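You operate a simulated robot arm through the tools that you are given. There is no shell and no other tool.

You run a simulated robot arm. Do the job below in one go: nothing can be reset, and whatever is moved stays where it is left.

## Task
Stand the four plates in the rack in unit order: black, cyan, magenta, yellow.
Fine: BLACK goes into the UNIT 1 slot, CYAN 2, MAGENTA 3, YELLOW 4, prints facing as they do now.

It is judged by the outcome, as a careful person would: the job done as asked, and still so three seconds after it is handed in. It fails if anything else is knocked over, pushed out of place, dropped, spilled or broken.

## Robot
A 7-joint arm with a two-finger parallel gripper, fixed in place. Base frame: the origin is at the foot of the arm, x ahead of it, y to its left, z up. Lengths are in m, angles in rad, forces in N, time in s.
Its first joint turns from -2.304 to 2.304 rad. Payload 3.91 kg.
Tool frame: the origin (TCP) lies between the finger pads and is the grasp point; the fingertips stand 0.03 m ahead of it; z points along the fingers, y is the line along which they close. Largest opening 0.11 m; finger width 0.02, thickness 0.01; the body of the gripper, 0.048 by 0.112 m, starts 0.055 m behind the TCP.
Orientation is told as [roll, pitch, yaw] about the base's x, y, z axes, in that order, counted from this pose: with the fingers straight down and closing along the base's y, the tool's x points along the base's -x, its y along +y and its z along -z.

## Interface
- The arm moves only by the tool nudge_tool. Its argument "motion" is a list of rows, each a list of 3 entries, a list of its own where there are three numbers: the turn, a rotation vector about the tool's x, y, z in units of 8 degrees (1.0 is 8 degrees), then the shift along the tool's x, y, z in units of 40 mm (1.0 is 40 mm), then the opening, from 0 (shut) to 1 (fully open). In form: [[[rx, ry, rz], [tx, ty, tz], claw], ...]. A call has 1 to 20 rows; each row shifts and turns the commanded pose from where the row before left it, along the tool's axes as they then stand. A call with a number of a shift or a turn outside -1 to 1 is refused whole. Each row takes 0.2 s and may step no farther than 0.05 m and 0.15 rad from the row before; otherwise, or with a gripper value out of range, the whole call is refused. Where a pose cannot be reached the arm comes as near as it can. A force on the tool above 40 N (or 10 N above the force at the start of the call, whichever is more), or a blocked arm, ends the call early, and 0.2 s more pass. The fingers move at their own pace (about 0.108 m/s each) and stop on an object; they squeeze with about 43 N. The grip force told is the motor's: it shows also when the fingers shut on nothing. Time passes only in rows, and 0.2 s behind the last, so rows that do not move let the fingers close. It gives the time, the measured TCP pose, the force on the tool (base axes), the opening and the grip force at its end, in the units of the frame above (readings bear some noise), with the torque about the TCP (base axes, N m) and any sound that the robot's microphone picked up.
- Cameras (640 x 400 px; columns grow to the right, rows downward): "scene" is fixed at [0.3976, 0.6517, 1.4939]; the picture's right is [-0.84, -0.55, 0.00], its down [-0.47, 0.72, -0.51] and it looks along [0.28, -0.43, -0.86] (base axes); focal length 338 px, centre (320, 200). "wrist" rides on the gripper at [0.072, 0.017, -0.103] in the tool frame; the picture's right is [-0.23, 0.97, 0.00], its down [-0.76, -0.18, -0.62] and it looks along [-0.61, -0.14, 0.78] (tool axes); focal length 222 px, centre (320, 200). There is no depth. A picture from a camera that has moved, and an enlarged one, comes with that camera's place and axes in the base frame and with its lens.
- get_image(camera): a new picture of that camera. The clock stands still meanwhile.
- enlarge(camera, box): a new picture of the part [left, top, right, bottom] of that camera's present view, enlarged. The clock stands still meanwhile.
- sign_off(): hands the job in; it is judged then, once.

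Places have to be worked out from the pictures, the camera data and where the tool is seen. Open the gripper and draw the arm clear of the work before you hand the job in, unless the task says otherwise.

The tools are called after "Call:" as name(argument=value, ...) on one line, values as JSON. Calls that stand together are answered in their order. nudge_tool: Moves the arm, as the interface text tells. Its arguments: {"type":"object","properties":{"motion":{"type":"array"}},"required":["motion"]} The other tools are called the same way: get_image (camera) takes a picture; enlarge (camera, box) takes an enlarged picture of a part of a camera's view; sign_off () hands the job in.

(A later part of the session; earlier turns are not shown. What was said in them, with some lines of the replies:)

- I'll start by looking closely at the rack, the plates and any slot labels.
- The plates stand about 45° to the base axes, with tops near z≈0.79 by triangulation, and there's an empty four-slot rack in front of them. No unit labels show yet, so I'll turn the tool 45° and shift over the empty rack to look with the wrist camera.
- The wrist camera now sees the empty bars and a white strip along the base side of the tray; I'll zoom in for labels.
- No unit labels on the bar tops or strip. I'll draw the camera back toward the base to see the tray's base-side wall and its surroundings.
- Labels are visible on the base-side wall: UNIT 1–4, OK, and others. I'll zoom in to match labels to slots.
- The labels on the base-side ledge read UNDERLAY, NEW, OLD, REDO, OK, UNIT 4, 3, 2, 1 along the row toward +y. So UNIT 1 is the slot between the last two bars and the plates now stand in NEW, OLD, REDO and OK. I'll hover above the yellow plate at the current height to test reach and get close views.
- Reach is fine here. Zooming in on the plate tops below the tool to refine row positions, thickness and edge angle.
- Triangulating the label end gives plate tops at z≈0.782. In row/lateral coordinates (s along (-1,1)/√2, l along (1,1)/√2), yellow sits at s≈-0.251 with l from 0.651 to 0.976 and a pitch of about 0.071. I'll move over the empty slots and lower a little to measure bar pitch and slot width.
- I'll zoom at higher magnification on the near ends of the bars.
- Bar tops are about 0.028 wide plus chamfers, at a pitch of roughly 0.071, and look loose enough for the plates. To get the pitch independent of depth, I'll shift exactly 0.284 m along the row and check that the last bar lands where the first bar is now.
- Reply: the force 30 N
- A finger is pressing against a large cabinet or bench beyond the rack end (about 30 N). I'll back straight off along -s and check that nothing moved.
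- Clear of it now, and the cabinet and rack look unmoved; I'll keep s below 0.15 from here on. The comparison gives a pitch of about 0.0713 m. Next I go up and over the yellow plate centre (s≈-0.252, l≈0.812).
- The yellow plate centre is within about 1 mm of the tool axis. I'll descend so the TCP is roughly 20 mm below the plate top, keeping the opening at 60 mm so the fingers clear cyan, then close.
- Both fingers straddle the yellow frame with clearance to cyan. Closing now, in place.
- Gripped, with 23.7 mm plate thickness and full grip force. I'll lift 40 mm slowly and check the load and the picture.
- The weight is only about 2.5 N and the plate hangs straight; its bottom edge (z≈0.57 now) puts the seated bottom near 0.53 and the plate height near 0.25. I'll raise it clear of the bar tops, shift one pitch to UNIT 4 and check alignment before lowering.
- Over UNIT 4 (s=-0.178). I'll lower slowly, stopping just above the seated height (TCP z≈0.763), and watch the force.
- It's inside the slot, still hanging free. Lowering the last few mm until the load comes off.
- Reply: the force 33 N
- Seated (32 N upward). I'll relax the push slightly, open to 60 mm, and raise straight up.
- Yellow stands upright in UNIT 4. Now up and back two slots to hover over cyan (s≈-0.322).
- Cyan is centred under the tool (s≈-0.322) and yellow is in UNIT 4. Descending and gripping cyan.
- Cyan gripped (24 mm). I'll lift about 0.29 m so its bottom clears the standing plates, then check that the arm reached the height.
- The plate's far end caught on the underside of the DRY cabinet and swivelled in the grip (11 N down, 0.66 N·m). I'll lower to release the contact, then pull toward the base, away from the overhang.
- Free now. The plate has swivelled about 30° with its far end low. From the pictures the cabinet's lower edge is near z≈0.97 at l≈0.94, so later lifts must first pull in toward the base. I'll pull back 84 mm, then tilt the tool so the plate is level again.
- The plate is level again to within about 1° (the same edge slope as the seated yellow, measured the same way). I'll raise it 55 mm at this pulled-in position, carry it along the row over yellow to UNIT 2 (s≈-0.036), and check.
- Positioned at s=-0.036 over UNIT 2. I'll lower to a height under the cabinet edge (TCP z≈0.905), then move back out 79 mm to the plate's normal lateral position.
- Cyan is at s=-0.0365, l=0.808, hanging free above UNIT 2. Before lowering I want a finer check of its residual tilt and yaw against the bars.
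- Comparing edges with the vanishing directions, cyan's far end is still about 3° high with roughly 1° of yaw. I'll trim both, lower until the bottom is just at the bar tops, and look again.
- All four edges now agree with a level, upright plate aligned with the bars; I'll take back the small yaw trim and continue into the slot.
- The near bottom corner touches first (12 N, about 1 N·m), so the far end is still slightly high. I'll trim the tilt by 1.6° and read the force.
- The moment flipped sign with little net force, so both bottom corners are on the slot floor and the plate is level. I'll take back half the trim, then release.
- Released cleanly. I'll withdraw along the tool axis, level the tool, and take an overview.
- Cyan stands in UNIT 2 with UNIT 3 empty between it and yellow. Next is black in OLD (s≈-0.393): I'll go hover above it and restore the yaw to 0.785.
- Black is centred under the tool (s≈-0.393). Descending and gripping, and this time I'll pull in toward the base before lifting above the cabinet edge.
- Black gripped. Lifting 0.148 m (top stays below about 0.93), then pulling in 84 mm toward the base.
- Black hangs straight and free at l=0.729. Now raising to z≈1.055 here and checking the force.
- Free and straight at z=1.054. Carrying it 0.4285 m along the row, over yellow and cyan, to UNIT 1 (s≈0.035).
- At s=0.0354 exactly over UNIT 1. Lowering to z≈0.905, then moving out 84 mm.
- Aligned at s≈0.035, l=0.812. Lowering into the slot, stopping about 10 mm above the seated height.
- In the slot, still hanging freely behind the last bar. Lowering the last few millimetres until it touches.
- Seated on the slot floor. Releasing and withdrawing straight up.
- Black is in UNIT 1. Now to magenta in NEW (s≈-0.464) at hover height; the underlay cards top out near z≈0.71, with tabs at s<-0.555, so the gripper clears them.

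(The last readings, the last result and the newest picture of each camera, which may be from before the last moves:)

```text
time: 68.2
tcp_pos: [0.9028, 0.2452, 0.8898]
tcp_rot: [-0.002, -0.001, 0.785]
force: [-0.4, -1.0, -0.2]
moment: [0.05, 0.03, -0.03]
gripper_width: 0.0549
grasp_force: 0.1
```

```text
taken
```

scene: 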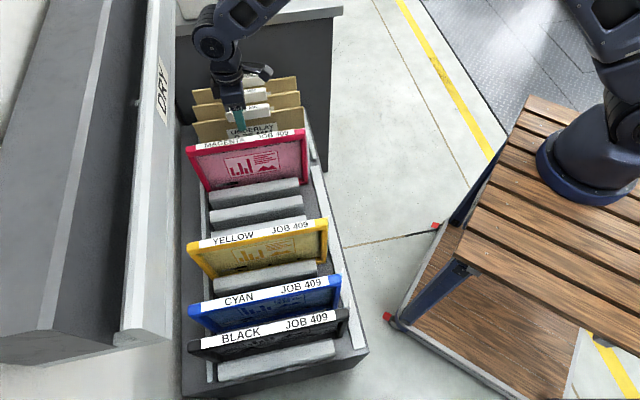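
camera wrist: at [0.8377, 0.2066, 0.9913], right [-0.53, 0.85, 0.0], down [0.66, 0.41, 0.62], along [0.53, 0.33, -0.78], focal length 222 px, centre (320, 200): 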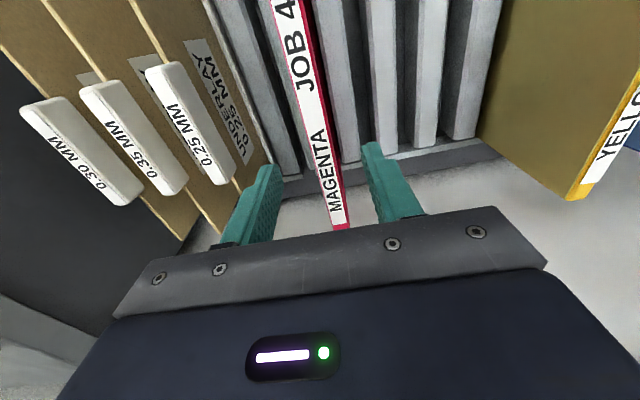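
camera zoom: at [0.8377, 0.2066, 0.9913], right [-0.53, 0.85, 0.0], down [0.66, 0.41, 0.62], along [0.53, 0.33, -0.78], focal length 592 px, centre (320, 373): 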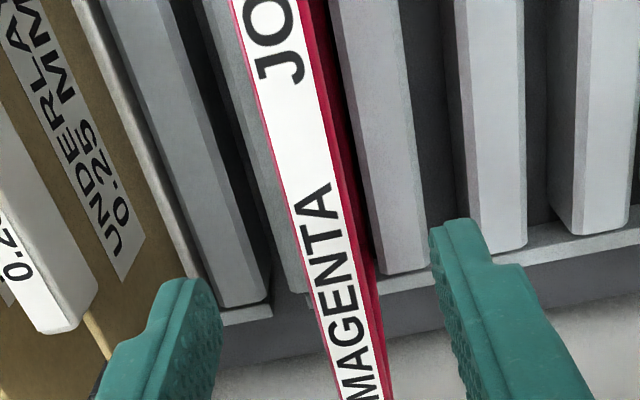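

Magenta is about 1 mm to the -s side of the tool axis. Descending with that correction and gripping.

Call:
nudge_tool(motion=[[[0, 0, 0], [0, -0.03, 0.8], 0.5], [[0, 0, 0], [0, 0, 0.8], 0.5], [[0, 0, 0], [0, 0, 0.8], 0.5], [[0, 0, 0], [0, 0, 0.78], 0.5], [[0, 0, 0], [0, 0, 0], 0.5], [[0, 0, 0], [0, 0, 0], 0.4], [[0, 0, 0], [0, 0, 0], 0], [[0, 0, 0], [0, 0, 0], 0], [[0, 0, 0], [0, 0, 0], 0]])

Call:
get_image(camera="wrist")

```text
time: 70.2
tcp_pos: [0.9032, 0.2453, 0.7621]
tcp_rot: [0.0, -0.001, 0.784]
force: [0.4, -0.9, -0.6]
moment: [0.05, -0.13, -0.04]
gripper_width: 0.0236
grasp_force: 42.9
```

```text
taken
camera wrist: at [0.8395, 0.2063, 0.864], right [-0.53, 0.85, 0.0], down [0.66, 0.41, 0.62], along [0.53, 0.33, -0.78], focal length 222 px, centre (320, 200)
```

wrist: 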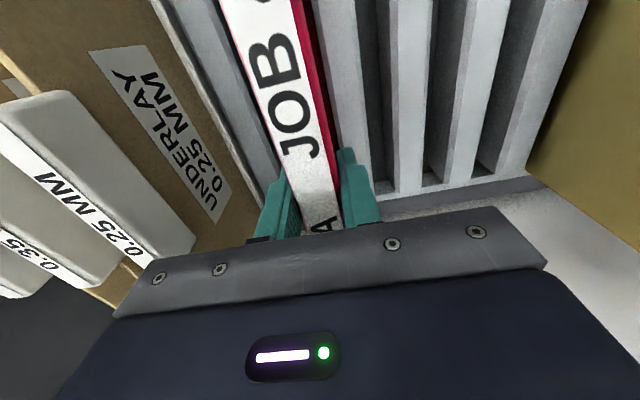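

Magenta gripped. Lifting 0.148 m and pulling in 84 mm, as with black.

Call:
nudge_tool(motion=[[[0, 0, 0], [0, 0, -0.3], 0], [[0, 0, 0], [0, 0, -0.5], 0], [[0, 0, 0], [0, 0, -0.7], 0], [[0, 0, 0], [0, 0, -0.7], 0], [[0, 0, 0], [0, 0, -0.7], 0], [[0, 0, 0], [0, 0, -0.7], 0], [[0, 0, 0], [0, 0, -0.1], 0], [[0, 0, 0], [0.4, 0, 0], 0], [[0, 0, 0], [0.6, 0, 0], 0], [[0, 0, 0], [0.6, 0, 0], 0], [[0, 0, 0], [0.5, 0, 0], 0], [[0, 0, 0], [0, 0, 0], 0]])

Call:
get_image(camera="scene")

Call:
get_image(camera="wrist")

```text
time: 72.8
tcp_pos: [0.8446, 0.186, 0.91]
tcp_rot: [0.001, -0.001, 0.786]
force: [0.3, -0.6, -3.2]
moment: [0.01, 0.03, 0.03]
gripper_width: 0.0242
grasp_force: 42.9
```

```text
taken
```

scene: 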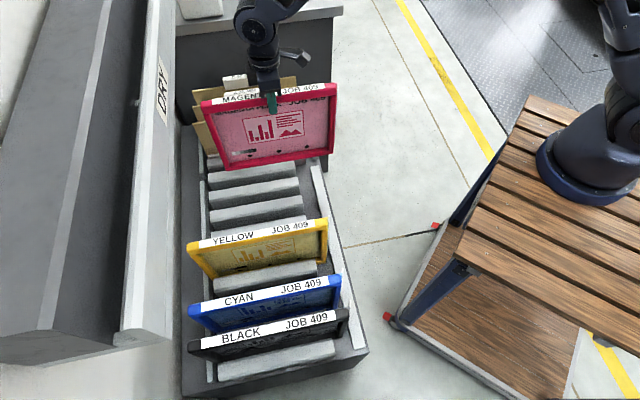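

```text
taken
camera wrist: at [0.7799, 0.1467, 1.0129], right [-0.53, 0.85, 0.0], down [0.66, 0.41, 0.62], along [0.53, 0.33, -0.78], focal length 222 px, centre (320, 200)
```

wrist: 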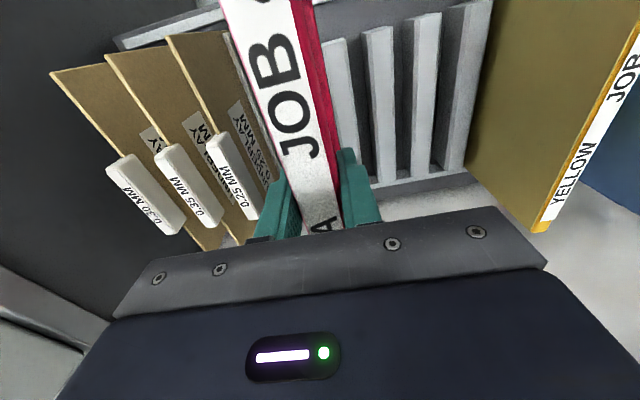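

Hanging straight and free. Raising to z≈1.055, then carrying it 0.3585 m to UNIT 3 (s≈-0.107), over yellow.

Call:
nudge_tool(motion=[[[0, 0, 0], [0, 0, -0.5], 0], [[0, 0, 0], [0, 0, -0.7], 0], [[0, 0, 0], [0, 0, -0.8], 0], [[0, 0, 0], [0, 0, -0.8], 0], [[0, 0, 0], [0, 0, -0.825], 0], [[0, 0, 0], [0, 0, 0], 0], [[0, 0, 0], [0, 0.5, 0], 0], [[0, 0, 0], [0, 0.8, 0], 0], [[0, 0, 0], [0, 0.8, 0], 0], [[0, 0, 0], [0, 0.8, 0], 0], [[0, 0, 0], [0, 0.8, 0], 0], [[0, 0, 0], [0, 0.8, 0], 0], [[0, 0, 0], [0, 0.8, 0], 0], [[0, 0, 0], [0, 0.8, 0], 0], [[0, 0, 0], [0, 0.8, 0], 0], [[0, 0, 0], [0, 0.8, 0], 0], [[0, 0, 0], [0, 0.8, 0], 0], [[0, 0, 0], [0, 0.46, 0], 0], [[0, 0, 0], [0, 0, 0], 0]])

Call:
get_image(camera="scene")

Call:
get_image(camera="wrist")

```text
time: 76.8
tcp_pos: [0.5911, 0.4401, 1.0551]
tcp_rot: [0.0, -0.001, 0.784]
force: [-0.2, 0.7, -3.4]
moment: [0.01, 0.02, -0.04]
gripper_width: 0.0239
grasp_force: 42.8
```

```text
taken
```

scene: 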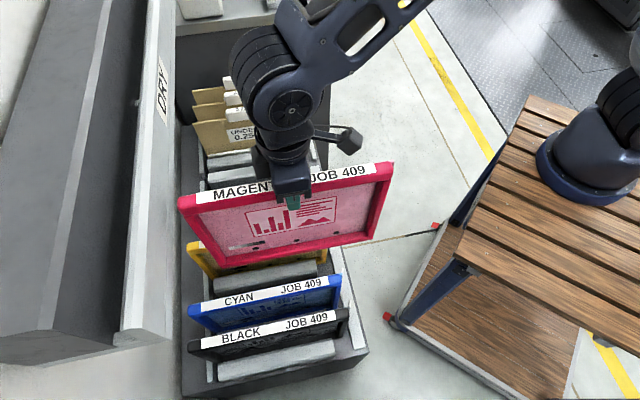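

```text
taken
camera wrist: at [0.5264, 0.4005, 1.1572], right [-0.53, 0.85, 0.0], down [0.66, 0.41, 0.62], along [0.53, 0.33, -0.78], focal length 222 px, centre (320, 200)
```

wrist: 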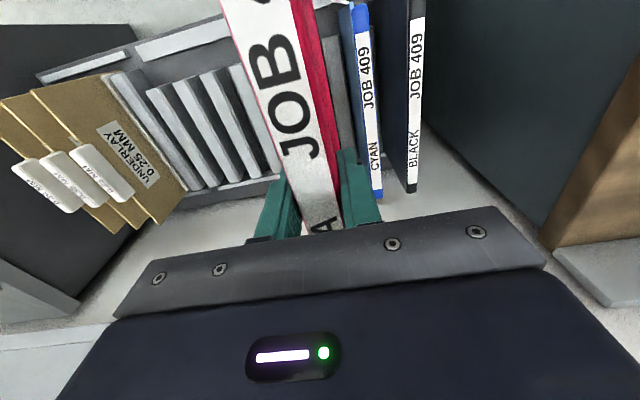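

At s=-0.107, between yellow and cyan. Lowering to z≈0.905 and moving out 84 mm.

Call:
nudge_tool(motion=[[[0, 0, 0], [0, -0.01, 0.5], 0], [[0, 0, 0], [0, 0, 0.7], 0], [[0, 0, 0], [0, 0, 0.7], 0], [[0, 0, 0], [0, 0, 0.7], 0], [[0, 0, 0], [0, 0, 0.7], 0], [[0, 0, 0], [0, 0, 0.45], 0], [[0, 0, 0], [-0.4, 0, 0], 0], [[0, 0, 0], [-0.6, 0, 0], 0], [[0, 0, 0], [-0.6, 0, 0], 0], [[0, 0, 0], [-0.5, 0, 0], 0], [[0, 0, 0], [0, 0, 0], 0]])

Call:
enlarge(camera="scene", box=[160, 190, 380, 350])

Call:
get_image(camera="wrist")

```text
time: 79.2
tcp_pos: [0.6501, 0.4999, 0.9047]
tcp_rot: [0.0, 0.0, 0.784]
force: [-0.5, 0.5, -2.9]
moment: [0.04, 0.02, 0.02]
gripper_width: 0.0239
grasp_force: 43.3
```

```text
2.50 times, centred on (270, 270) of scene
camera zoom: at [0.3976, 0.6517, 1.4939], right [-0.84, -0.55, 0.0], down [-0.47, 0.72, -0.51], along [0.28, -0.43, -0.86], focal length 845 px, centre (445, 25)
```

zoom: 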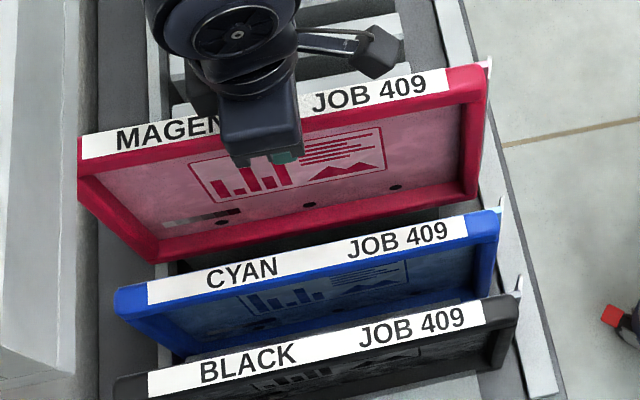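

```text
taken
camera wrist: at [0.5868, 0.4599, 1.007], right [-0.53, 0.85, 0.0], down [0.66, 0.41, 0.62], along [0.53, 0.33, -0.78], focal length 222 px, centre (320, 200)
```

wrist: 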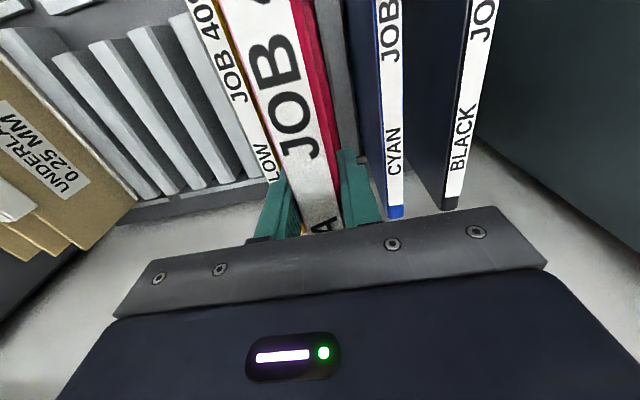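

Aligned (s≈-0.106, l=0.813). Lowering into UNIT 3, stopping about 10 mm above the seated height.

Call:
nudge_tool(motion=[[[0, 0, 0], [0, -0.015, 0.42], 0], [[0, 0, 0], [0, 0, 0.42], 0], [[0, 0, 0], [0, 0, 0.42], 0], [[0, 0, 0], [0, 0, 0.42], 0], [[0, 0, 0], [0, 0, 0.42], 0], [[0, 0, 0], [0, 0, 0.42], 0], [[0, 0, 0], [0, 0, 0.42], 0], [[0, 0, 0], [0, 0, 0.38], 0], [[0, 0, 0], [0, 0, 0], 0]])

Call:
enlarge(camera="scene", box=[160, 190, 380, 350])

Call:
get_image(camera="wrist")

```text
time: 81.2
tcp_pos: [0.6508, 0.4983, 0.7734]
tcp_rot: [0.0, -0.001, 0.786]
force: [0.8, -0.3, -3.3]
moment: [0.02, 0.0, 0.0]
gripper_width: 0.0234
grasp_force: 43.4
```

```text
2.50 times, centred on (270, 270) of scene
camera zoom: at [0.3976, 0.6517, 1.4939], right [-0.84, -0.55, 0.0], down [-0.47, 0.72, -0.51], along [0.28, -0.43, -0.86], focal length 845 px, centre (445, 25)
```

zoom: 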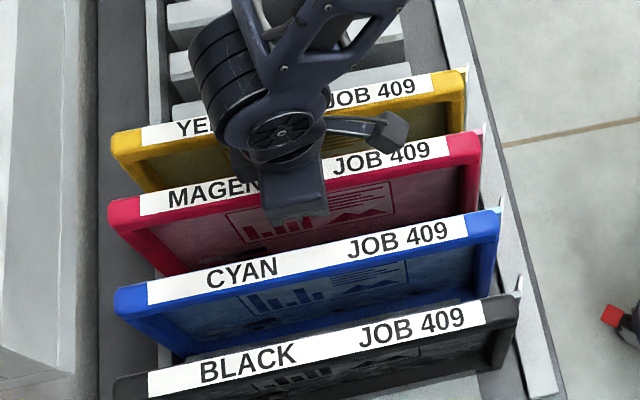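

```text
taken
camera wrist: at [0.5865, 0.4589, 0.8751], right [-0.53, 0.85, 0.0], down [0.66, 0.41, 0.62], along [0.53, 0.33, -0.78], focal length 222 px, centre (320, 200)
```

wrist: 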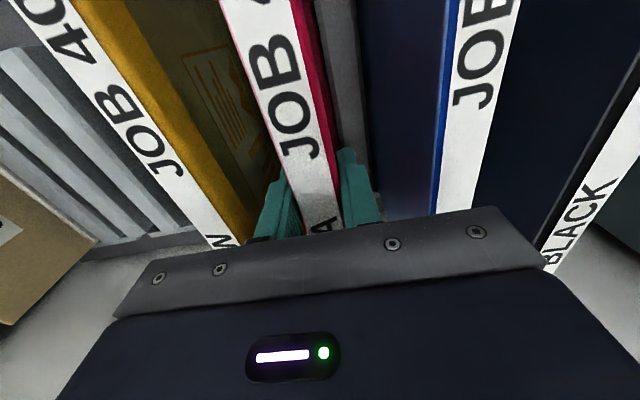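

Magenta is in the slot between yellow and cyan, hanging free. Lowering the last 10 mm.

Call:
nudge_tool(motion=[[[0, 0, 0], [0, 0, 0.08], 0], [[0, 0, 0], [0, 0, 0.08], 0], [[0, 0, 0], [0, 0, 0.07], 0], [[0, 0, 0], [0, 0, 0.04], 0], [[0, 0, 0], [0, 0, 0], 0]])

```text
time: 82.4
tcp_pos: [0.6509, 0.4979, 0.7622]
tcp_rot: [0.001, 0.001, 0.787]
force: [-0.6, -0.3, -2.7]
moment: [0.03, 0.03, -0.03]
gripper_width: 0.0237
grasp_force: 42.9
```

Call:
nudge_tool(motion=[[[0, 0, 0], [0, 0, 0.04], 0], [[0, 0, 0], [0, 0, 0], 0]])

```text
time: 83.0
tcp_pos: [0.6517, 0.4988, 0.762]
tcp_rot: [-0.001, 0.0, 0.784]
force: [-3.9, -4.1, 21.8]
moment: [-0.7, 0.66, 0.0]
gripper_width: 0.0237
grasp_force: 43.4
```

Seated (about 24 N). Easing off, releasing with a modest opening and withdrawing straight up.

Call:
nudge_tool(motion=[[[0, 0, 0], [0, 0, -0.02], 0], [[0, 0, 0], [0, 0, 0], 0.3], [[0, 0, 0], [0, 0, 0], 0.42], [[0, 0, 0], [0, 0, 0], 0.42], [[0, 0, 0], [0, 0, -0.6], 0.42], [[0, 0, 0], [0, 0, -0.9], 0.42], [[0, 0, 0], [0, 0, -0.9], 0.42], [[0, 0, 0], [0, 0, -0.9], 0.42], [[0, 0, 0], [0, 0, -0.9], 0.42], [[0, 0, 0], [0, 0, 0], 0.42]])

Call:
get_image(camera="wrist")

```text
time: 85.2
tcp_pos: [0.65, 0.497, 0.9292]
tcp_rot: [0.0, 0.0, 0.784]
force: [0.8, 0.4, 0.2]
moment: [-0.01, 0.02, -0.02]
gripper_width: 0.0462
grasp_force: 0.0
```

```text
taken
camera wrist: at [0.5866, 0.4591, 1.0312], right [-0.53, 0.85, 0.0], down [0.66, 0.41, 0.62], along [0.53, 0.33, -0.78], focal length 222 px, centre (320, 200)
```

wrist: 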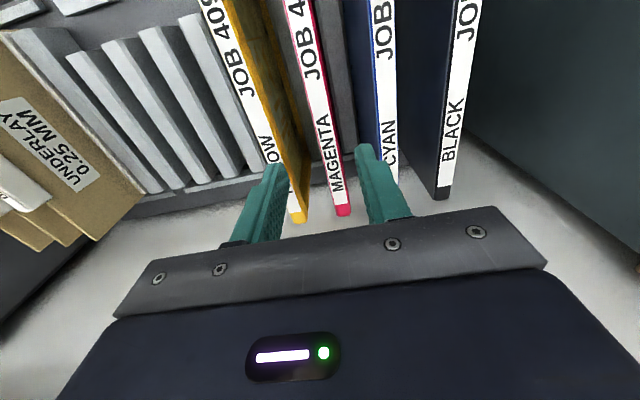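

Magenta released and all four stand in line. I'll draw the arm back toward the base, clear of the work, open the gripper and inspect.

Call:
nudge_tool(motion=[[[0, 0, 0], [0, 0, -0.9], 0.5], [[0, 0, 0], [0, 0, -0.9], 0.6], [[0, 0, 0], [0.9, 0, 0], 1], [[0, 0, 0], [0.9, 0, 0], 1], [[0, 0, 0], [0.9, 0, 0], 1], [[0, 0, 0], [0.9, 0, 0], 1], [[0, 0, 0], [0.9, 0, 0], 1], [[0, 0, 0], [0.9, 0, 0], 1], [[0, 0, 0], [0.9, 0, 0], 1], [[0, 0, 0], [0, 0, 0], 1]])

Call:
get_image(camera="scene")

Call:
get_image(camera="wrist")

Call:
enlarge(camera="scene", box=[160, 200, 380, 390])

Call:
enlarge(camera="wrist", box=[180, 50, 420, 220])

```text
time: 87.4
tcp_pos: [0.4722, 0.3195, 1.0006]
tcp_rot: [0.001, 0.001, 0.786]
force: [0.1, -0.6, 0.5]
moment: [0.0, 0.01, 0.0]
gripper_width: 0.1101
grasp_force: 0.1
```

```text
taken
```

scene: 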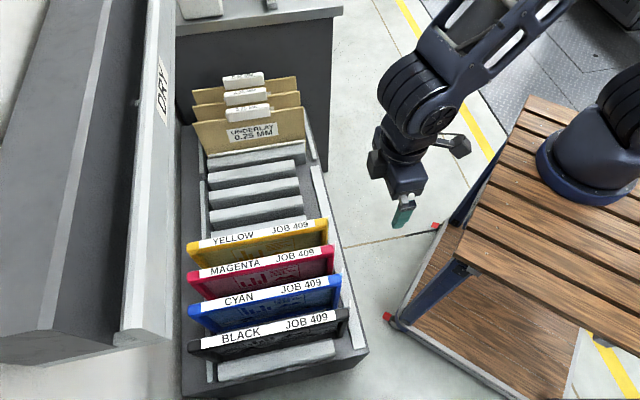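

```text
taken
camera wrist: at [0.4083, 0.28, 1.103], right [-0.53, 0.85, 0.0], down [0.66, 0.41, 0.62], along [0.53, 0.33, -0.78], focal length 222 px, centre (320, 200)
```

wrist: 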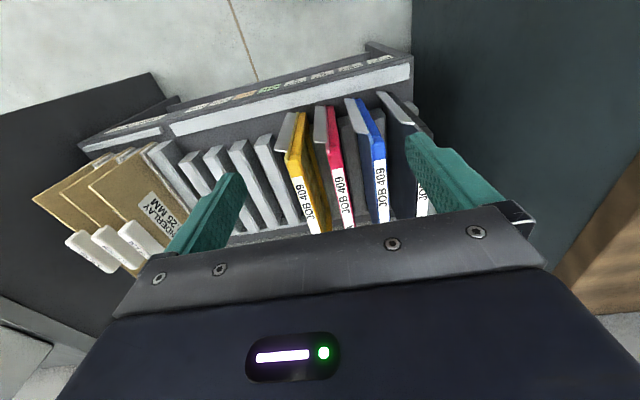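

```text
2.11 times, centred on (270, 295) of scene
camera zoom: at [0.3976, 0.6517, 1.4939], right [-0.84, -0.55, 0.0], down [-0.47, 0.72, -0.51], along [0.28, -0.43, -0.86], focal length 711 px, centre (425, 0)
```

zoom: 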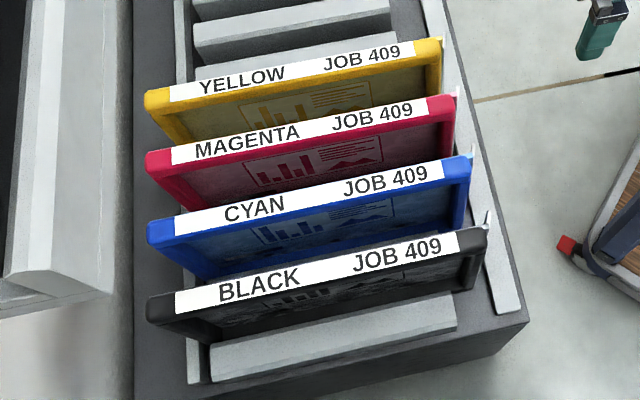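

```text
2.35 times, centred on (300, 135) of wrist
camera zoom: at [0.4083, 0.28, 1.103], right [-0.53, 0.85, 0.0], down [0.66, 0.41, 0.62], along [0.53, 0.33, -0.78], focal length 523 px, centre (367, 353)
```

zoom: 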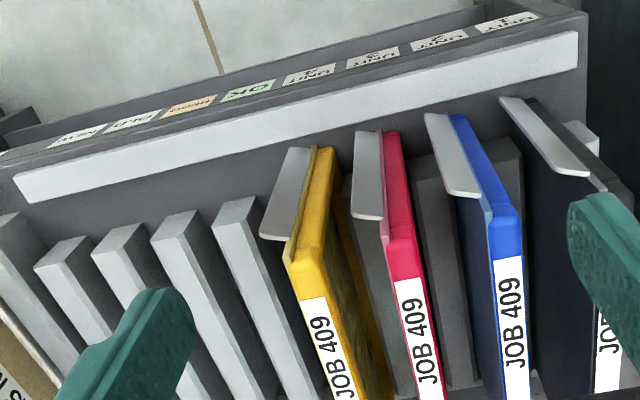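

All four plates stand upright and evenly spaced in order: black in UNIT 1, cyan in UNIT 2, magenta in UNIT 3 and yellow in UNIT 4. The NEW, OLD, REDO and OK slots are empty, the prints face as before, and the underlays and surroundings look unchanged. The gripper is open and clear, so I'm handing in.

Call:
sign_off()

```text
The job is handed in.
```

The four plates now stand in the rack in unit order: black in UNIT 1, cyan in UNIT 2, magenta in UNIT 3 and yellow in UNIT 4. The prints face the same way as before. In the last pictures all four are upright and evenly spaced. The gripper is open and the arm is clear of the work.

The arm touched things twice:
- **Cabinet beyond the rack:** while I was measuring the rack, one finger pressed against its side panel at about 30 N. I backed off, and the cabinet did not appear to move.
- **DRY cabinet:** on the first lift, cyan's far end caught under its lower edge, and the plate swivelled about 30° in the grip. I freed it, levelled it and seated it in UNIT 2. I saw no damage in the pictures, but I did not inspect the plate edge or the cabinet up close.

For black and magenta I pulled the plates in toward the arm before the full lift, and neither touched the cabinet. The underlays and everything else look unchanged.
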